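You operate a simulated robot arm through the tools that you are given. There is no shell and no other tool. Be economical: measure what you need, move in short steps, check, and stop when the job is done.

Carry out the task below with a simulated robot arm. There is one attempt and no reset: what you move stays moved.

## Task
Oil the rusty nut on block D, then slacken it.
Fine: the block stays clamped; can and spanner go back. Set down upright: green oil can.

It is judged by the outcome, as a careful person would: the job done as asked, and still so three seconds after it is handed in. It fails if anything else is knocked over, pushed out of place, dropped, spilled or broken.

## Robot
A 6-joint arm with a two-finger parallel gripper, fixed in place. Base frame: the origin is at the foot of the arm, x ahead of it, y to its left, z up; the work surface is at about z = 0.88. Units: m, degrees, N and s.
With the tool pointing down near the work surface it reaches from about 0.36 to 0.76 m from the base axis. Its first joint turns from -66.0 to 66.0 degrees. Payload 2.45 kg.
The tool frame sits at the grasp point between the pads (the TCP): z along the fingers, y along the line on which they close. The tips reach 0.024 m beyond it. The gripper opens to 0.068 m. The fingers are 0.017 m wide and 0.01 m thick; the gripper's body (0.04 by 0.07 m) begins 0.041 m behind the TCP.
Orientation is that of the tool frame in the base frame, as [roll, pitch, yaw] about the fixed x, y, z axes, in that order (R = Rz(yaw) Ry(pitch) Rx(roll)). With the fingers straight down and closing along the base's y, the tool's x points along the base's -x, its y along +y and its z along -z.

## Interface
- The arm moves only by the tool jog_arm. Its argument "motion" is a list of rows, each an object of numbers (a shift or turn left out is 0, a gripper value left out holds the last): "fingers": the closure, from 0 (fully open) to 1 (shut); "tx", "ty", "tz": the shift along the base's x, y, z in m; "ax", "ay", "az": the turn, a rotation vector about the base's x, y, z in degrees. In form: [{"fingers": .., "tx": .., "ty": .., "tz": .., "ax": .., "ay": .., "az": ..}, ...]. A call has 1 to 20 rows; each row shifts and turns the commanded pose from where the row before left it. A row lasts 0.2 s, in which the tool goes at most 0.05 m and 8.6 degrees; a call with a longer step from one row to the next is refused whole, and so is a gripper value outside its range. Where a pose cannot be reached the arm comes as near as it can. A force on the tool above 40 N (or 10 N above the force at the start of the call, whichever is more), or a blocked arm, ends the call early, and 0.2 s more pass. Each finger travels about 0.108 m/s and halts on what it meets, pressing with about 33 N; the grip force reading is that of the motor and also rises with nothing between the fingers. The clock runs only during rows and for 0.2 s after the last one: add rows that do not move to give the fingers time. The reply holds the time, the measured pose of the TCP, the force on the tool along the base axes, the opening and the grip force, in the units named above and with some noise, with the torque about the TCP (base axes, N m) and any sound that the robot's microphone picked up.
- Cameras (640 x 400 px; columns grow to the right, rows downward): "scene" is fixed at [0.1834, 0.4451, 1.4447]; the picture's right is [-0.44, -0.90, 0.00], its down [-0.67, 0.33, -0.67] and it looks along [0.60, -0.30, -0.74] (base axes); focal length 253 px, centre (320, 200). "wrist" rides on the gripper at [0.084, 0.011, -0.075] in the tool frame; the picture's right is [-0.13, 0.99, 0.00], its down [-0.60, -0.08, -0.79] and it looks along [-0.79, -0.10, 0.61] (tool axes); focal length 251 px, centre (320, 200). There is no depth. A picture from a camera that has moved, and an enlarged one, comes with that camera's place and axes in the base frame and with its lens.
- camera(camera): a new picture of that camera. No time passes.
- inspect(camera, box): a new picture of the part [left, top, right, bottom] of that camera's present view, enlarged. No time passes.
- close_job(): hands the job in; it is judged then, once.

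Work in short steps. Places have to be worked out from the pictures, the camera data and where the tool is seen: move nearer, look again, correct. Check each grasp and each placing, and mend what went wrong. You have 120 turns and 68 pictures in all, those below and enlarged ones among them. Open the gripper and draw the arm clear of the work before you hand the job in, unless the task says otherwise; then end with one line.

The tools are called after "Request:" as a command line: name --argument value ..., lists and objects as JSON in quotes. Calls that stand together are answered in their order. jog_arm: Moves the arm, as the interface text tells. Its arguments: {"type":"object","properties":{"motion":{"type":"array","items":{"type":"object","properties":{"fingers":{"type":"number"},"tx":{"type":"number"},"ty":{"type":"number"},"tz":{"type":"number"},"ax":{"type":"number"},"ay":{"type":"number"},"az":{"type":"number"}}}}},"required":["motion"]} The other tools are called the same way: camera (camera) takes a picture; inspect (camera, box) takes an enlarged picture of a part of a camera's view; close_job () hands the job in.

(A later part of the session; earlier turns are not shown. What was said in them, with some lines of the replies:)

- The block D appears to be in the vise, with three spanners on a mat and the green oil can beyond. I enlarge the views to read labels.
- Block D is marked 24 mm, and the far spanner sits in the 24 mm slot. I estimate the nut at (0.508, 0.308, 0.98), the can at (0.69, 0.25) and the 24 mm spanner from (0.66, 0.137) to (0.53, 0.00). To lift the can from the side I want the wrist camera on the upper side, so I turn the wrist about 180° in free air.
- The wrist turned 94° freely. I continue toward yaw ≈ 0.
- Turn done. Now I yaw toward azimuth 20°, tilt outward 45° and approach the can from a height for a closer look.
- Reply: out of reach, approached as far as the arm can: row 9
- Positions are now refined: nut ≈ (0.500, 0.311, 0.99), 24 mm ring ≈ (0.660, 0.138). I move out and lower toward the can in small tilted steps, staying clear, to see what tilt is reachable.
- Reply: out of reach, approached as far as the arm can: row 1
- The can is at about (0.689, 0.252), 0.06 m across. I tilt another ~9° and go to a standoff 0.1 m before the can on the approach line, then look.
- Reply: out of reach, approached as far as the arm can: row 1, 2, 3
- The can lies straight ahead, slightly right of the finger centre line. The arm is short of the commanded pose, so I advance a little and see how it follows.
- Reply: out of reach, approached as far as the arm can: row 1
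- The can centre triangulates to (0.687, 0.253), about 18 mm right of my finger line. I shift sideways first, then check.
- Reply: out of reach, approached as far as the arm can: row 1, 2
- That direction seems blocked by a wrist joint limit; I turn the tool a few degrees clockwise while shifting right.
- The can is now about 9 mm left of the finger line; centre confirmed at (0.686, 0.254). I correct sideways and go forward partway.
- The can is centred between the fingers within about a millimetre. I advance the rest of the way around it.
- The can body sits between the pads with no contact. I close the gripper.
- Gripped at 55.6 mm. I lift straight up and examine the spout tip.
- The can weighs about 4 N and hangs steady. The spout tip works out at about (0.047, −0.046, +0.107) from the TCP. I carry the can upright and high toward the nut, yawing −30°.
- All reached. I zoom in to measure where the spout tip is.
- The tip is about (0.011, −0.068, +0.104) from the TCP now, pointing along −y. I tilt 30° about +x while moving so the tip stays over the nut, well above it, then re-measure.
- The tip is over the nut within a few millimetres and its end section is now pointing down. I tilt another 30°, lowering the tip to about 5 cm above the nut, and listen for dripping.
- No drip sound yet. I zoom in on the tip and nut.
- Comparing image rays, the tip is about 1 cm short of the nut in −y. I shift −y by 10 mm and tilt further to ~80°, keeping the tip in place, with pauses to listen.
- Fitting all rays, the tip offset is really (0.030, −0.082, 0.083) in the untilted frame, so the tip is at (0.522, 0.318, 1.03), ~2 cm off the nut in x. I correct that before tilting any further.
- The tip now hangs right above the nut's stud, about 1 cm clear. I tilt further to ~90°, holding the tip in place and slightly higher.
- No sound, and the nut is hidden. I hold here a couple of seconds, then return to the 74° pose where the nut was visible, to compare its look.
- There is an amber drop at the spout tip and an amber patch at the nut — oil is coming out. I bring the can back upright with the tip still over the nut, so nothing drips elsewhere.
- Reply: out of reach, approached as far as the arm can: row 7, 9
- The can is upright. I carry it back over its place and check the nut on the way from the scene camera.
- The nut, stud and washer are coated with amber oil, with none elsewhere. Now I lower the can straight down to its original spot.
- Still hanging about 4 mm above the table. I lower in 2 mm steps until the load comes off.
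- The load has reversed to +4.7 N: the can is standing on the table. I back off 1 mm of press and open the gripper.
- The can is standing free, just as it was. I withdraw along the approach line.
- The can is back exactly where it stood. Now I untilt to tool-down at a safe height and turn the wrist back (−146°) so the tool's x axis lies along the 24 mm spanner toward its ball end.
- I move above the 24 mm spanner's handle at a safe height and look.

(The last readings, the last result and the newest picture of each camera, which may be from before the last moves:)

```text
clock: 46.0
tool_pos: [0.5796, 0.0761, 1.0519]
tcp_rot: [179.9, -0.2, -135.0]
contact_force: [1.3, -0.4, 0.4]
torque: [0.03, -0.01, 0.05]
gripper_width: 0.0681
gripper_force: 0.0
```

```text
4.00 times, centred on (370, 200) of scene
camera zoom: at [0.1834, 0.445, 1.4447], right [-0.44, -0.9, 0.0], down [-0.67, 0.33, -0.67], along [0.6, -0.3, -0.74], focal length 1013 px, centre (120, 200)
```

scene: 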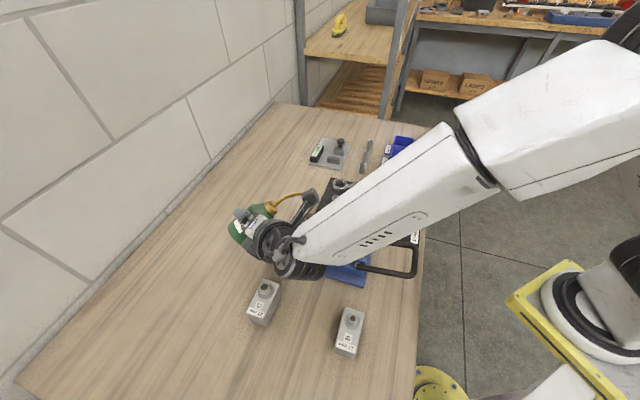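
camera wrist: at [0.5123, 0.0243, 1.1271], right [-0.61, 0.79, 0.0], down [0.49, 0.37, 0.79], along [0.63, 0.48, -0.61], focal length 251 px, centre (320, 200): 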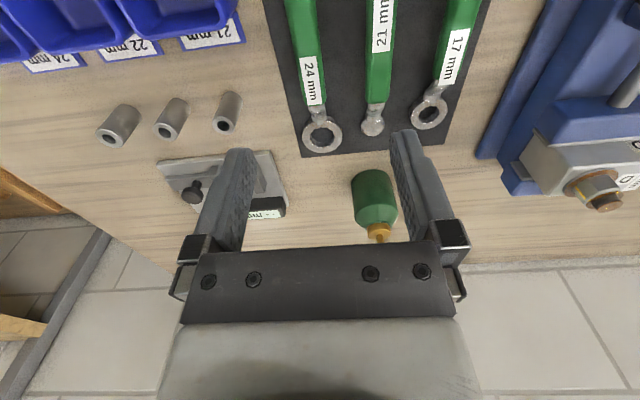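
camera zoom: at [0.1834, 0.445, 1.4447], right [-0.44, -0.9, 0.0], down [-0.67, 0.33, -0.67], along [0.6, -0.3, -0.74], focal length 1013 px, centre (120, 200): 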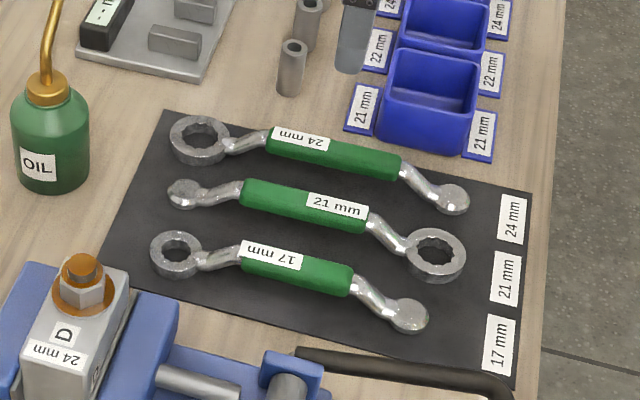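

The 24 mm spanner is clear: ring (0.663, 0.135), ball (0.522, 0.003), handle raised near z ≈ 0.905. I also zoom on the nut from here to check its size against the 24 mm.

Request:
inspect --camera "wrist" --box '[544, 150, 640, 210]'

Request:
inspect --camera "scene" --box '[294, 200, 326, 220]'

```text
6.67 times, centred on (592, 180) of wrist
camera zoom: at [0.5123, 0.0243, 1.1271], right [-0.61, 0.79, 0.0], down [0.49, 0.37, 0.79], along [0.63, 0.48, -0.61], focal length 1676 px, centre (-1493, 333)
```

zoom: 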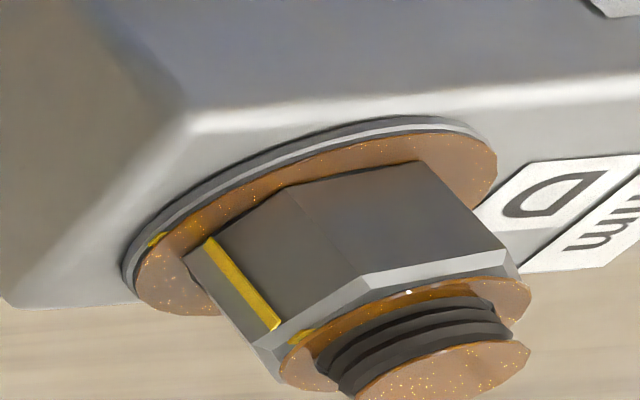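

```text
16.00 times, centred on (310, 210) of scene
camera zoom: at [0.1834, 0.445, 1.4447], right [-0.44, -0.9, 0.0], down [-0.67, 0.33, -0.67], along [0.6, -0.3, -0.74], focal length 4050 px, centre (480, 40)
```

zoom: 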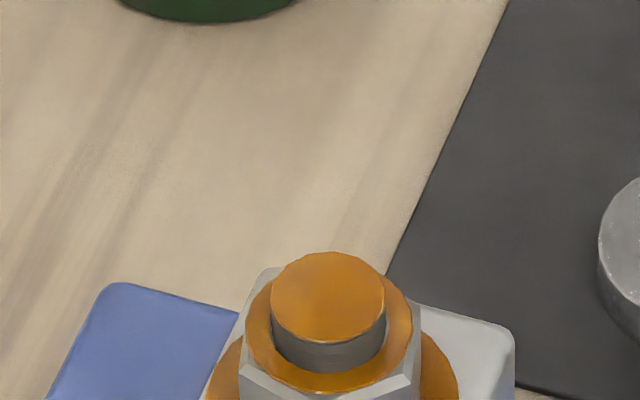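

The stud measures ~16 mm and the nut ~24 mm across flats, so the 24 mm spanner fits; a yellow witness mark shows the tight position. I pre-close to ~40 mm, align and descend over the 24 mm handle, stopping above it to check.

Request:
jog_arm --motion '[{"fingers": 0.4, "az": -2, "tx": 0.006, "ty": -0.005, "tz": -0.03}, {"tx": 0.006, "ty": -0.004, "tz": -0.03}, {"tz": -0.03}, {}, {}]'

Request:
camera --camera "wrist"

Request:
inspect --camera "scene" --box '[310, 150, 438, 230]'

```text
clock: 47.2
tool_pos: [0.5877, 0.0678, 0.962]
tcp_rot: [179.9, -0.2, -137.1]
contact_force: [-0.2, -1.0, 0.0]
torque: [-0.02, 0.03, 0.0]
gripper_width: 0.0409
gripper_force: 0.1
```

```text
27 pictures are left
camera wrist: at [0.5199, 0.0191, 1.0372], right [-0.58, 0.81, 0.0], down [0.5, 0.35, 0.79], along [0.64, 0.46, -0.61], focal length 251 px, centre (320, 200)
```

wrist: 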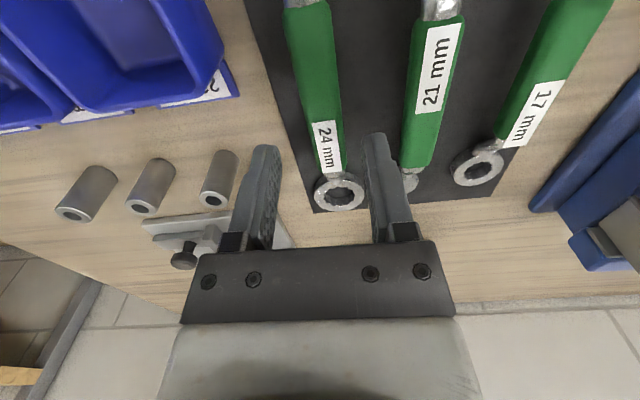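

```text
5.00 times, centred on (374, 190) of scene
camera zoom: at [0.1834, 0.4451, 1.4447], right [-0.44, -0.9, 0.0], down [-0.67, 0.33, -0.67], along [0.6, -0.3, -0.74], focal length 1266 px, centre (50, 250)
```

zoom: 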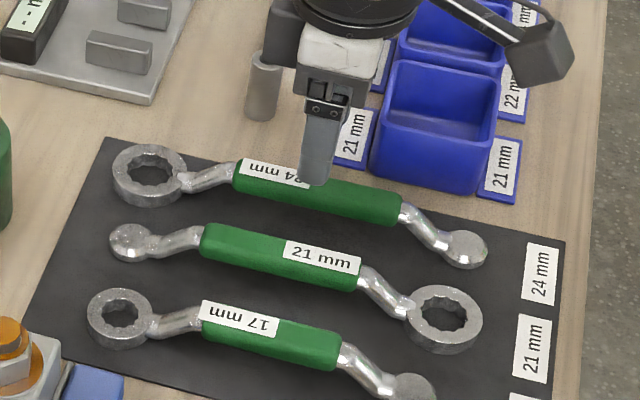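

The handle axis reads az ≈ 44.2°, offset ~3 mm. I apply that correction, descend to z ≈ 0.912 and close.

Request:
jog_arm --motion '[{"az": 1.3, "tx": -0.002, "ty": 0.002, "tz": -0.01}, {"tz": -0.02}, {"tz": -0.012}, {"tz": -0.008}, {}]'

Request:
camera --camera "wrist"

```text
clock: 48.4
tool_pos: [0.5886, 0.0703, 0.9115]
tcp_rot: [179.9, -0.2, -135.7]
contact_force: [-0.8, 0.4, 0.1]
torque: [0.0, -0.01, 0.01]
gripper_width: 0.041
gripper_force: 0.2
```

```text
25 pictures are left
camera wrist: at [0.5209, 0.0197, 0.987], right [-0.6, 0.8, 0.0], down [0.49, 0.37, 0.79], along [0.63, 0.48, -0.61], focal length 251 px, centre (320, 200)
```

wrist: 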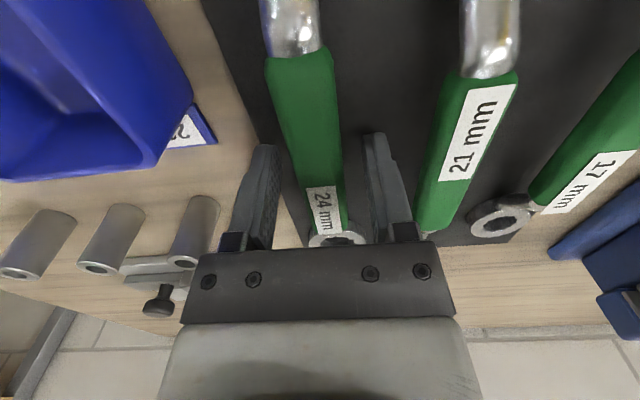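

The green handle is centred between the fingers. Closing.

Request:
jog_arm --motion '[{"fingers": 1}, {}, {}]'

```text
clock: 49.2
tool_pos: [0.5886, 0.0706, 0.9118]
tcp_rot: [179.8, -0.2, -135.7]
contact_force: [0.1, 0.5, 0.0]
torque: [0.0, 0.01, 0.03]
gripper_width: 0.0215
gripper_force: 32.4
```

Gripped at 21.5 mm. I lift straight up.

Request:
jog_arm --motion '[{"tz": 0.015}, {"tz": 0.025}, {"tz": 0.03}, {"tz": 0.035}, {"tz": 0.035}, {"tz": 0.03}, {}]'

Request:
inspect --camera "scene" --box '[300, 110, 460, 210]'

```text
clock: 50.8
tool_pos: [0.5885, 0.0701, 1.0805]
tcp_rot: [179.9, -0.2, -135.7]
contact_force: [-0.1, 0.3, -2.4]
torque: [-0.02, 0.02, 0.01]
gripper_width: 0.022
gripper_force: 32.3
```

```text
4.00 times, centred on (380, 160) of scene
camera zoom: at [0.1834, 0.4451, 1.4447], right [-0.44, -0.9, 0.0], down [-0.67, 0.33, -0.67], along [0.6, -0.3, -0.74], focal length 1013 px, centre (80, 360)
```

zoom: 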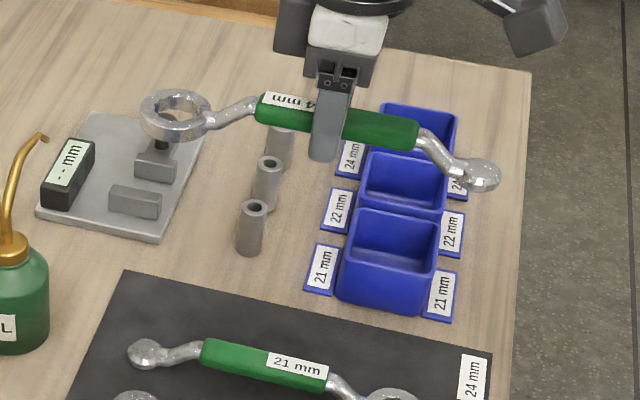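

The spanner hangs level. I zoom on the ring to find how its 12 points sit relative to the handle axis.

Request:
inspect --camera "scene" --box '[328, 128, 360, 148]'

```text
16.00 times, centred on (344, 138) of scene
camera zoom: at [0.1834, 0.4451, 1.4447], right [-0.44, -0.9, 0.0], down [-0.67, 0.33, -0.67], along [0.6, -0.3, -0.74], focal length 4050 px, centre (-64, 1192)
```

zoom: 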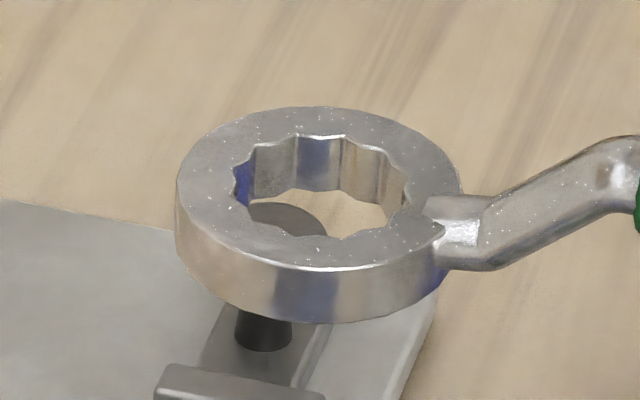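

Ring notches appear in line with the handle axis, and the nut's corners sit near az 30°+60k. So a handle azimuth of 180° should seat, leaving a long counter-clockwise sweep. I move the spanner there, staying above the stud (TCP z 1.08).

Request:
jog_arm --motion '[{"tz": 0.01}, {"tx": -0.01554, "ty": 0.02017, "az": -3.69}, {"tx": -0.01554, "ty": 0.02017, "az": -3.69}, {"tx": -0.01554, "ty": 0.02017, "az": -3.69}, {"tx": -0.01554, "ty": 0.02017, "az": -3.69}, {"tx": -0.01554, "ty": 0.02017, "az": -3.69}, {"tx": -0.01554, "ty": 0.02017, "az": -3.69}, {"tx": -0.01554, "ty": 0.02017, "az": -3.69}, {"tx": -0.01554, "ty": 0.02017, "az": -3.69}, {"tx": -0.01554, "ty": 0.02017, "az": -3.69}, {"tx": -0.01554, "ty": 0.02017, "az": -3.69}, {"tx": -0.01554, "ty": 0.02017, "az": -3.69}, {"tx": -0.01554, "ty": 0.02017, "az": -3.69}, {}]'

Request:
inspect --camera "scene" --box '[260, 170, 360, 232]'

```text
clock: 53.8
tool_pos: [0.4021, 0.3125, 1.0919]
tcp_rot: [179.9, -0.2, -179.9]
contact_force: [1.1, -0.5, -2.4]
torque: [0.02, 0.04, 0.01]
gripper_width: 0.0216
gripper_force: 33.3
```

```text
6.40 times, centred on (310, 201) of scene
camera zoom: at [0.1834, 0.4451, 1.4447], right [-0.44, -0.9, 0.0], down [-0.67, 0.33, -0.67], along [0.6, -0.3, -0.74], focal length 1620 px, centre (384, 194)
```

zoom: 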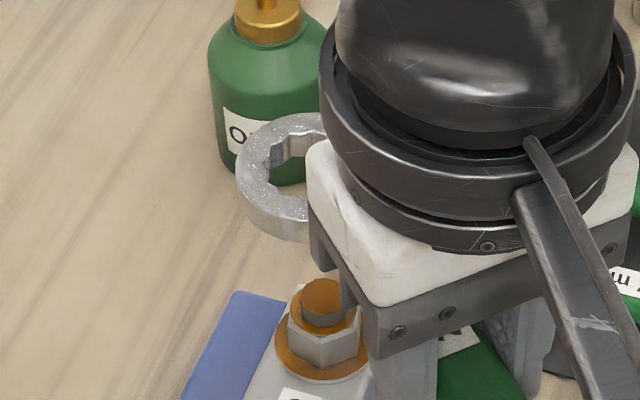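

The hand hides the ring here; with the handle at 210° (also a seating angle) the view will be better. I swing there, keeping the ring over the nut.

Request:
jog_arm --motion '[{"tx": 0.0016, "ty": -0.0127, "az": 7.5}, {"tx": 0.0025, "ty": -0.0126, "az": 7.5}, {"tx": 0.004, "ty": -0.0122, "az": 7.5}, {"tx": 0.0049, "ty": -0.012, "az": 7.5}, {}]'

Request:
inspect --camera "scene" --box '[270, 180, 350, 230]'

```text
clock: 55.0
tool_pos: [0.4155, 0.2618, 1.0918]
tcp_rot: [179.9, -0.2, -149.8]
contact_force: [-0.2, -0.6, -2.3]
torque: [-0.04, 0.01, 0.02]
gripper_width: 0.0219
gripper_force: 33.3
```

```text
8.00 times, centred on (310, 205) of scene
camera zoom: at [0.1834, 0.4451, 1.4447], right [-0.44, -0.9, 0.0], down [-0.67, 0.33, -0.67], along [0.6, -0.3, -0.74], focal length 2025 px, centre (400, 160)
```

zoom: 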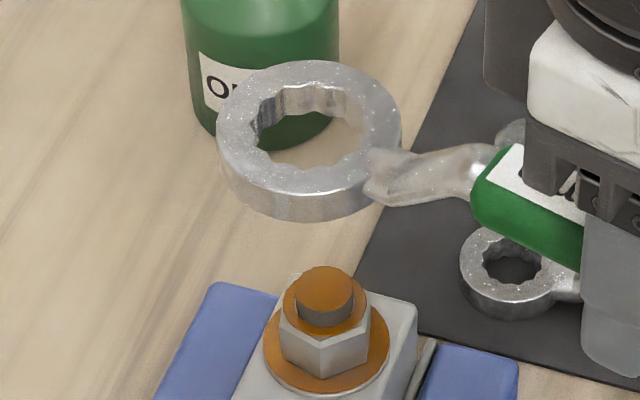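

The view is excellent: ring centre agrees with kinematics at (0.500, 0.311), while the stud works out at about (0.503, 0.308), top z ≈ 1.008. I shift +3/−3 mm and lower until the ring is just above the stud, then look again.

Request:
jog_arm --motion '[{"tx": 0.0025, "ty": -0.003, "tz": -0.015}, {"tz": -0.02}, {"tz": -0.012}, {}]'

Request:
inspect --camera "scene" --box '[282, 192, 338, 227]'

```text
clock: 56.0
tool_pos: [0.4177, 0.2596, 1.0446]
tcp_rot: [179.9, -0.2, -150.0]
contact_force: [-0.1, -0.2, -1.8]
torque: [0.0, 0.04, 0.03]
gripper_width: 0.0218
gripper_force: 33.1
```

```text
11.43 times, centred on (310, 210) of scene
camera zoom: at [0.1834, 0.4451, 1.4447], right [-0.44, -0.9, 0.0], down [-0.67, 0.33, -0.67], along [0.6, -0.3, -0.74], focal length 2893 px, centre (434, 91)
```

zoom: 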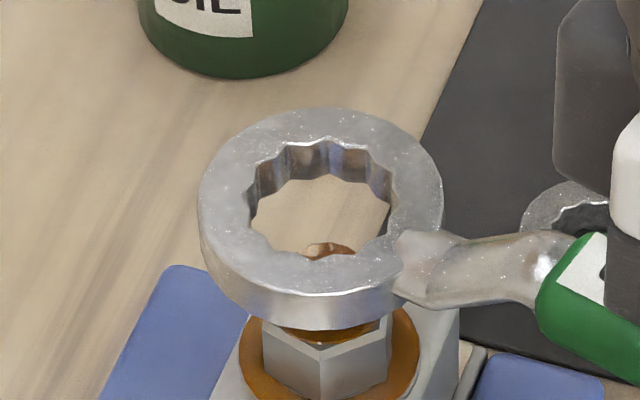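

Relative to the ring axis projected downward, the stud is centred to within ~2 mm (about 1 mm right, up to 2 mm forward). I nudge half of that and lower gently over the stud in small steps, watching force.

Request:
jog_arm --motion '[{"tx": 0.0006, "ty": -0.001, "tz": -0.006}, {"tz": -0.006}, {"tz": -0.004}, {"tz": -0.003}, {}]'

Request:
inspect --camera "scene" --box '[282, 192, 338, 227]'

```text
clock: 57.2
tool_pos: [0.4181, 0.2603, 1.027]
tcp_rot: [180.0, 0.0, -149.9]
contact_force: [-6.1, 4.2, 10.7]
torque: [0.75, -0.74, 0.64]
gripper_width: 0.0217
gripper_force: 33.1
```

```text
11.43 times, centred on (310, 210) of scene
camera zoom: at [0.183, 0.4451, 1.4448], right [-0.44, -0.9, 0.0], down [-0.67, 0.33, -0.67], along [0.6, -0.3, -0.74], focal length 2893 px, centre (434, 91)
```

zoom: 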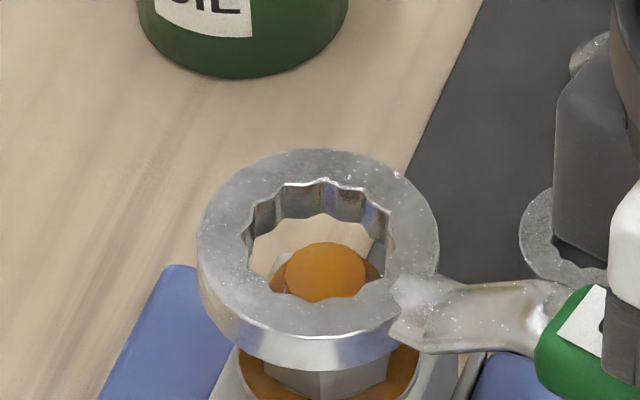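

Contact at ring-bottom z ≈ 0.998 with a side force pushing the ring toward (−x,+y), i.e. it is ~2–3 mm too far that way's opposite. I lift 3 mm, shift along the force and try again.

Request:
jog_arm --motion '[{"tz": 0.004}, {"tx": -0.0022, "ty": 0.0014}, {"tz": -0.003}, {"tz": -0.002}, {}]'

```text
clock: 58.4
tool_pos: [0.4166, 0.2599, 1.0254]
tcp_rot: [180.0, -0.1, -150.1]
contact_force: [-7.9, -5.4, 7.7]
torque: [0.3, -0.55, -0.02]
gripper_width: 0.0217
gripper_force: 32.9
```

Side force now points back along the handle (−x,−y). I shift 1.5 mm that way with the light downward pressure kept.

Request:
jog_arm --motion '[{"tz": 0.001}, {"tx": -0.0013, "ty": -0.0009}, {"tz": -0.002}, {}]'

Request:
inspect --camera "scene" --box '[282, 192, 338, 227]'

```text
clock: 59.4
tool_pos: [0.4147, 0.2591, 1.0248]
tcp_rot: [179.8, 0.0, -149.9]
contact_force: [-3.0, 2.1, 3.1]
torque: [0.36, -0.39, 0.2]
gripper_width: 0.0216
gripper_force: 33.0
```

```text
11.43 times, centred on (310, 210) of scene
camera zoom: at [0.1833, 0.4451, 1.4448], right [-0.44, -0.9, 0.0], down [-0.67, 0.33, -0.67], along [0.6, -0.3, -0.74], focal length 2893 px, centre (434, 91)
```

zoom: 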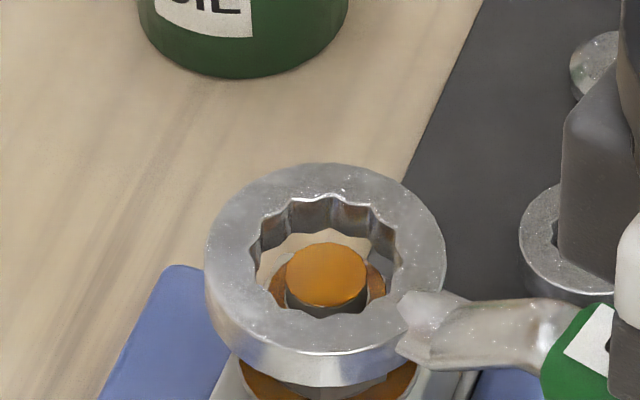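

Stud and ring now look concentric, and contact is light. I press 2 mm more and sweep the yaw a few degrees about the ring centre to find the seating angle.

Request:
jog_arm --motion '[{"tz": -0.0015}, {"az": 2, "tx": 0.0017, "ty": -0.003}, {}]'

```text
clock: 60.2
tool_pos: [0.4168, 0.2566, 1.0227]
tcp_rot: [179.8, -0.2, -147.9]
contact_force: [-5.6, 3.8, 8.6]
torque: [0.7, -0.58, 0.6]
gripper_width: 0.0216
gripper_force: 33.0
```

The lateral force at the ring still points to (−x,+y); I shift 1 mm that way and keep pressing lightly.

Request:
jog_arm --motion '[{"tx": -0.001, "ty": 0.0008}, {"tz": -0.0015}, {}]'

```text
clock: 61.0
tool_pos: [0.4148, 0.2575, 1.0209]
tcp_rot: [180.0, -0.2, -148.0]
contact_force: [0.2, 0.7, -1.8]
torque: [-0.07, 0.01, -0.01]
gripper_width: 0.0216
gripper_force: 32.8
```

The contact vanished at z 1.021 — it appears to be entering. I continue down in small steps.

Request:
jog_arm --motion '[{"tz": -0.0025}, {"tz": -0.0025}, {}]'

```text
clock: 61.8
tool_pos: [0.4163, 0.2575, 1.0172]
tcp_rot: [179.9, -0.2, -148.0]
contact_force: [1.1, -0.8, -1.4]
torque: [-0.01, 0.02, -0.23]
gripper_width: 0.0217
gripper_force: 32.7
```

Request:
jog_arm --motion '[{"tz": -0.0025}, {"tz": -0.0025}, {}]'

Request:
inspect --camera "scene" --box '[282, 192, 338, 227]'

```text
clock: 62.6
tool_pos: [0.4168, 0.2568, 1.012]
tcp_rot: [179.9, -0.1, -148.0]
contact_force: [-0.7, 0.4, -2.7]
torque: [-0.02, 0.05, -0.1]
gripper_width: 0.0218
gripper_force: 32.8
```

```text
11.43 times, centred on (310, 210) of scene
camera zoom: at [0.1834, 0.4451, 1.4447], right [-0.44, -0.9, 0.0], down [-0.67, 0.33, -0.67], along [0.6, -0.3, -0.74], focal length 2893 px, centre (434, 91)
```

zoom: 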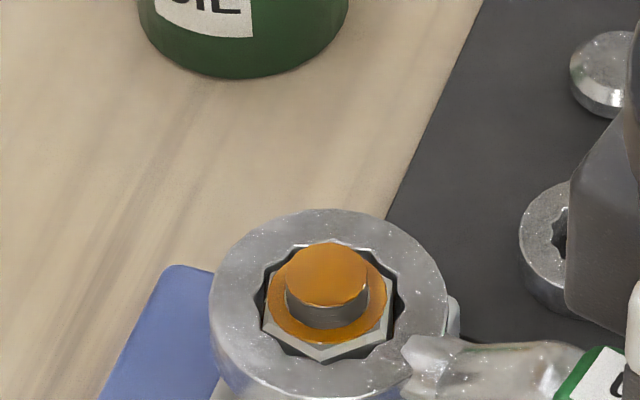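

The ring is fully seated around the nut. Now I slacken: counter-clockwise about the nut centre (0.500, 0.309), starting with a gentle 10°.

Request:
jog_arm --motion '[{"az": 2, "tx": 0.00186, "ty": -0.00287}, {"az": 2, "tx": 0.00196, "ty": -0.0028}, {"az": 2, "tx": 0.00206, "ty": -0.00273}, {"az": 2, "tx": 0.00216, "ty": -0.00266}, {"az": 2, "tx": 0.00224, "ty": -0.00258}, {}]'

```text
clock: 64.0
tool_pos: [0.4254, 0.2427, 1.0121]
tcp_rot: [179.9, -0.2, -137.9]
contact_force: [-4.7, 3.5, -0.8]
torque: [0.16, 0.01, -0.12]
gripper_width: 0.0217
gripper_force: 32.7
```

The nut turns with only ~6 N resistance at the handle. I continue the arc another 30°.

Request:
jog_arm --motion '[{"az": 3, "tx": 0.00353, "ty": -0.00372}, {"az": 3, "tx": 0.00372, "ty": -0.00353}, {"az": 3, "tx": 0.0039, "ty": -0.00333}, {"az": 3, "tx": 0.00407, "ty": -0.00313}, {"az": 3, "tx": 0.00423, "ty": -0.00291}, {"az": 3, "tx": 0.00437, "ty": -0.00268}, {"az": 3, "tx": 0.00451, "ty": -0.00245}, {"az": 3, "tx": 0.00464, "ty": -0.00221}, {"az": 3, "tx": 0.00473, "ty": -0.00197}, {"az": 3, "tx": 0.00484, "ty": -0.00171}, {}]'

Request:
inspect --camera "scene" --box '[270, 180, 366, 240]'

```text
clock: 66.4
tool_pos: [0.4698, 0.2173, 1.0123]
tcp_rot: [180.0, -0.2, -108.0]
contact_force: [-0.7, -1.4, -3.3]
torque: [-0.01, -0.01, 0.0]
gripper_width: 0.0219
gripper_force: 33.0
```

```text
6.67 times, centred on (318, 210) of scene
camera zoom: at [0.1834, 0.445, 1.4447], right [-0.44, -0.9, 0.0], down [-0.67, 0.33, -0.67], along [0.6, -0.3, -0.74], focal length 1688 px, centre (333, 133)
```

zoom: 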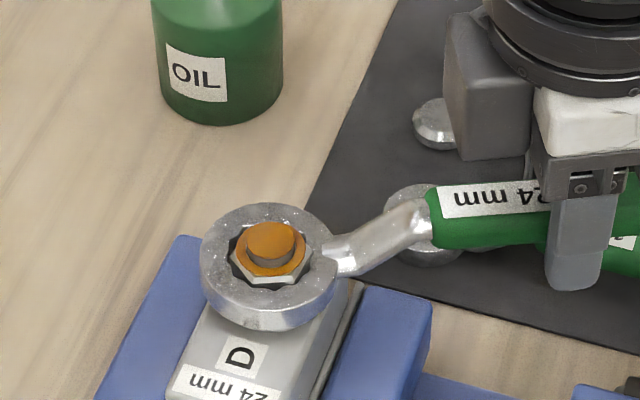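

The resistance has dropped to nothing and the nut is turning. I add another 30° so it is clearly slack.

Request:
jog_arm --motion '[{"az": 3, "tx": 0.00492, "ty": -0.00145}, {"az": 3, "tx": 0.00499, "ty": -0.0012}, {"az": 3, "tx": 0.00505, "ty": -0.00094}, {"az": 3, "tx": 0.00509, "ty": -0.00067}, {"az": 3, "tx": 0.00512, "ty": -0.0004}, {"az": 3, "tx": 0.00513, "ty": -0.00014}, {"az": 3, "tx": 0.00513, "ty": 0.00014}, {"az": 3, "tx": 0.00512, "ty": 0.0004}, {"az": 3, "tx": 0.00509, "ty": 0.00067}, {"az": 3, "tx": 0.00505, "ty": 0.00094}, {}]'

```text
clock: 68.8
tool_pos: [0.5201, 0.2145, 1.0122]
tcp_rot: [179.9, -0.2, -77.9]
contact_force: [-0.4, 0.3, -3.1]
torque: [-0.02, -0.03, 0.01]
gripper_width: 0.0218
gripper_force: 32.6
```

Turned ~70° in total, free at the end. I lift the ring straight off the nut.

Request:
jog_arm --motion '[{"tz": 0.004}, {"tz": 0.006}, {"tz": 0.01}, {"tz": 0.02}, {"tz": 0.02}, {"tz": 0.02}, {}]'

Request:
inspect --camera "scene" --box '[270, 180, 366, 240]'

```text
clock: 70.4
tool_pos: [0.5203, 0.214, 1.0903]
tcp_rot: [179.8, -0.1, -78.0]
contact_force: [0.6, 0.4, -1.7]
torque: [-0.03, -0.01, 0.02]
gripper_width: 0.0221
gripper_force: 33.2
```

```text
6.67 times, centred on (318, 210) of scene
camera zoom: at [0.1834, 0.4451, 1.4447], right [-0.44, -0.9, 0.0], down [-0.67, 0.33, -0.67], along [0.6, -0.3, -0.74], focal length 1688 px, centre (333, 133)
```

zoom: 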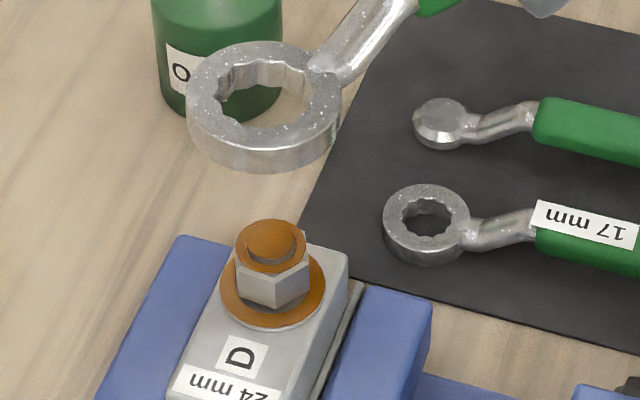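

The nut has visibly turned and backed off, the block is still clamped. I carry the spanner back above its slot.

Request:
jog_arm --motion '[{"tx": 0.00854, "ty": -0.01793, "az": -7.21}, {"tx": 0.00854, "ty": -0.01793, "az": -7.21}, {"tx": 0.00854, "ty": -0.01793, "az": -7.21}, {"tx": 0.00854, "ty": -0.01793, "az": -7.21}, {"tx": 0.00854, "ty": -0.01793, "az": -7.21}, {"tx": 0.00854, "ty": -0.01793, "az": -7.21}, {"tx": 0.00854, "ty": -0.01793, "az": -7.21}, {"tx": 0.00854, "ty": -0.01793, "az": -7.21}, {}]'

```text
clock: 72.4
tool_pos: [0.5876, 0.0691, 1.0926]
tcp_rot: [179.9, -0.1, -135.7]
contact_force: [-0.6, 0.9, -1.8]
torque: [-0.01, 0.04, -0.02]
gripper_width: 0.0217
gripper_force: 32.4
```

Over the slot with the original yaw. I lower to 2 cm above the mat and check alignment.

Request:
jog_arm --motion '[{"tx": 0.001, "ty": 0.0012, "tz": -0.035}, {"tz": -0.035}, {"tz": -0.035}, {"tz": -0.03}, {"tz": -0.022}, {}]'

Request:
inspect --camera "scene" --box '[310, 150, 438, 230]'

```text
clock: 73.8
tool_pos: [0.5896, 0.0718, 0.9346]
tcp_rot: [179.9, -0.2, -135.7]
contact_force: [-0.4, 0.3, -2.2]
torque: [-0.04, 0.04, 0.0]
gripper_width: 0.0217
gripper_force: 33.3
```

```text
5.00 times, centred on (374, 190) of scene
camera zoom: at [0.1835, 0.4451, 1.4447], right [-0.44, -0.9, 0.0], down [-0.67, 0.33, -0.67], along [0.6, -0.3, -0.74], focal length 1266 px, centre (50, 250)
```

zoom: 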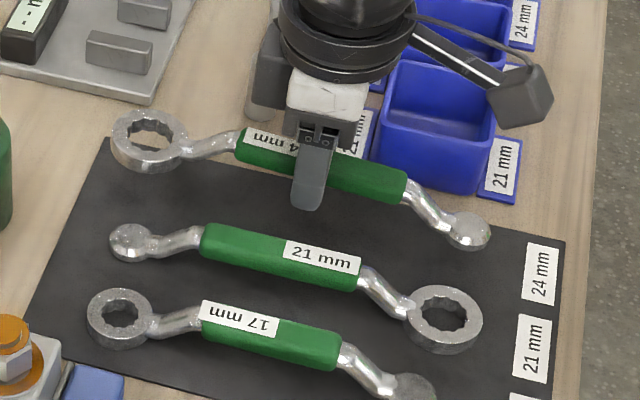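

Compared to its rest picture the ring looks ~8 mm high relative to the ball end, so the spanner has probably pitched slightly in the grip. I check with the wrist camera.

Request:
camera --camera "wrist"

```text
13 pictures are left
camera wrist: at [0.5209, 0.0207, 1.0093], right [-0.6, 0.8, 0.0], down [0.49, 0.37, 0.79], along [0.63, 0.48, -0.61], focal length 251 px, centre (320, 200)
```

wrist: 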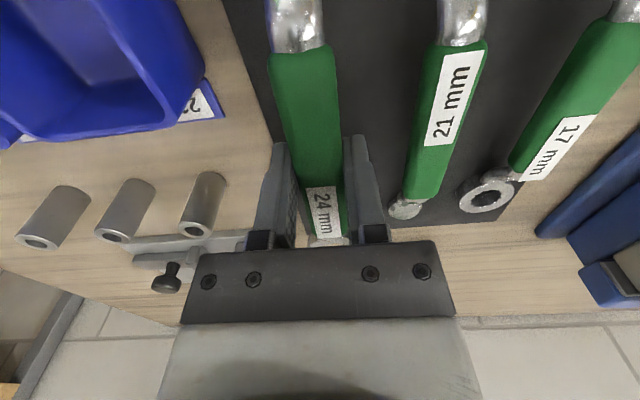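

It does look pitched (ring end high, ~4–5°), with yaw nearly unchanged. I pitch the tool 4.5° to lower the ring and descend until light contact.

Request:
jog_arm --motion '[{"ax": -1.55, "ay": 1.6}, {"ax": -1.55, "ay": 1.6}, {"tz": -0.01}, {"tz": -0.007}, {"tz": -0.002}, {}]'

Request:
inspect --camera "scene" --box '[310, 150, 438, 230]'

```text
clock: 75.2
tool_pos: [0.5892, 0.0709, 0.9143]
tcp_rot: [179.9, -4.6, -135.7]
contact_force: [-0.2, -0.7, -2.9]
torque: [-0.06, 0.03, -0.03]
gripper_width: 0.0218
gripper_force: 32.7
```

```text
5.00 times, centred on (374, 190) of scene
camera zoom: at [0.1835, 0.4451, 1.4447], right [-0.44, -0.9, 0.0], down [-0.67, 0.33, -0.67], along [0.6, -0.3, -0.74], focal length 1266 px, centre (50, 250)
```

zoom: 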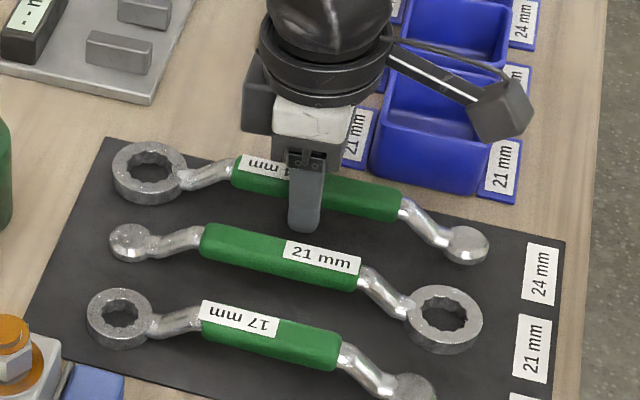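

Now it matches the original rest picture, just ~3 mm high. I lower the last millimetres to contact.

Request:
jog_arm --motion '[{"tz": -0.0015}, {"tz": -0.001}, {}]'

```text
clock: 76.0
tool_pos: [0.5884, 0.0728, 0.913]
tcp_rot: [179.9, -4.5, -135.5]
contact_force: [-1.2, 0.8, 5.3]
torque: [0.57, -0.67, 0.17]
gripper_width: 0.0217
gripper_force: 32.5
```

The ring end touches first; I ease the pitch back by 1° and lower a touch so both ends rest.

Request:
jog_arm --motion '[{"ax": 0.7, "ay": -0.72}, {"tz": -0.0008}, {}]'

```text
clock: 76.8
tool_pos: [0.5881, 0.072, 0.9121]
tcp_rot: [179.9, -3.7, -135.5]
contact_force: [0.8, -0.8, -1.8]
torque: [-0.08, 0.07, 0.01]
gripper_width: 0.0219
gripper_force: 33.6
```

Request:
jog_arm --motion '[{"tz": -0.001}, {}]'

```text
clock: 77.4
tool_pos: [0.5885, 0.072, 0.9116]
tcp_rot: [179.9, -3.6, -135.7]
contact_force: [-5.0, -0.8, 12.2]
torque: [-0.64, 0.55, -0.11]
gripper_width: 0.0216
gripper_force: 33.0
```

Now the ball end carries as well — level within a millimetre. I relieve the press and open only to ~40 mm to stay clear of the neighbour.

Request:
jog_arm --motion '[{"tz": 0.0006}, {"fingers": 0.7}, {"fingers": 0.4}, {}, {}]'

Request:
jog_arm --motion '[{"tz": 0.01}, {"tz": 0.02}, {"tz": 0.03}, {"tz": 0.04}, {"tz": 0.04}, {"tz": 0.04, "tx": -0.02}, {"tz": 0.03, "tx": -0.03}, {"tx": -0.03}, {"tx": -0.03, "ty": -0.02}, {"tx": -0.03, "ty": -0.02, "fingers": 0}, {}]'

Request:
camera --camera "scene"

Request:
inspect --camera "scene" --box '[270, 130, 430, 230]'

```text
clock: 78.6
tool_pos: [0.588, 0.0715, 0.9117]
tcp_rot: [179.9, -3.6, -135.6]
contact_force: [-0.7, 0.3, 0.3]
torque: [0.0, 0.0, -0.03]
gripper_width: 0.0407
gripper_force: 0.0
```

```text
clock: 81.0
tool_pos: [0.4484, 0.0316, 1.1218]
tcp_rot: [179.9, -3.6, -135.5]
contact_force: [0.3, -0.2, 0.4]
torque: [0.03, 0.0, -0.06]
gripper_width: 0.068
gripper_force: 0.1
```

```text
11 pictures are left
```

scene: 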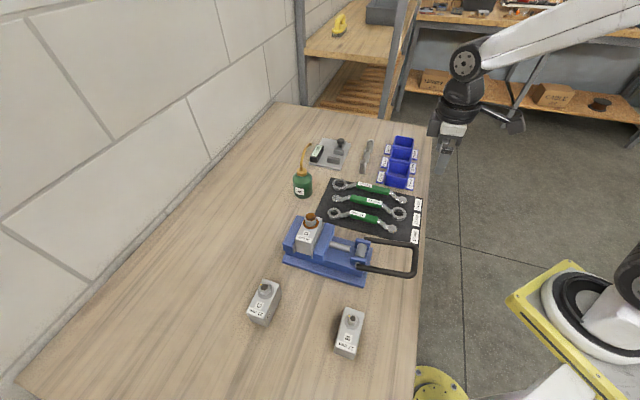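

```text
4.00 times, centred on (350, 180) of scene
camera zoom: at [0.1834, 0.445, 1.4447], right [-0.44, -0.9, 0.0], down [-0.67, 0.33, -0.67], along [0.6, -0.3, -0.74], focal length 1013 px, centre (200, 280)
```

zoom: 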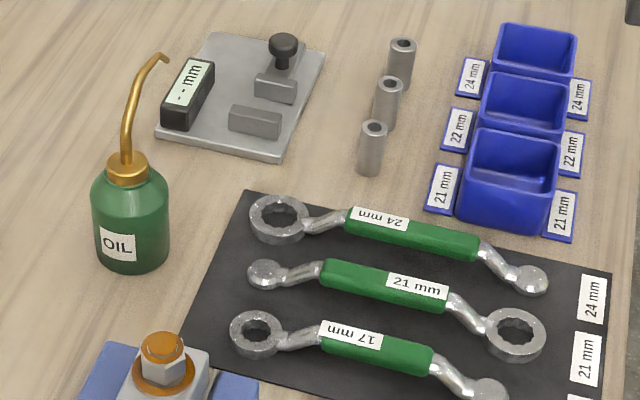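

Everything checks out: the can stands upright in its place, the 24 mm spanner is back in its slot, and the oiled nut is slack on the still-clamped block. The gripper is open and the arm is clear, so I hand in.

Request:
close_job

```text
The job is handed in.
```

The rusty nut on block D is oiled and slackened about 70° counter-clockwise; the block is still clamped, the oil can is upright back in its place, and the 24 mm spanner is back in its slot.
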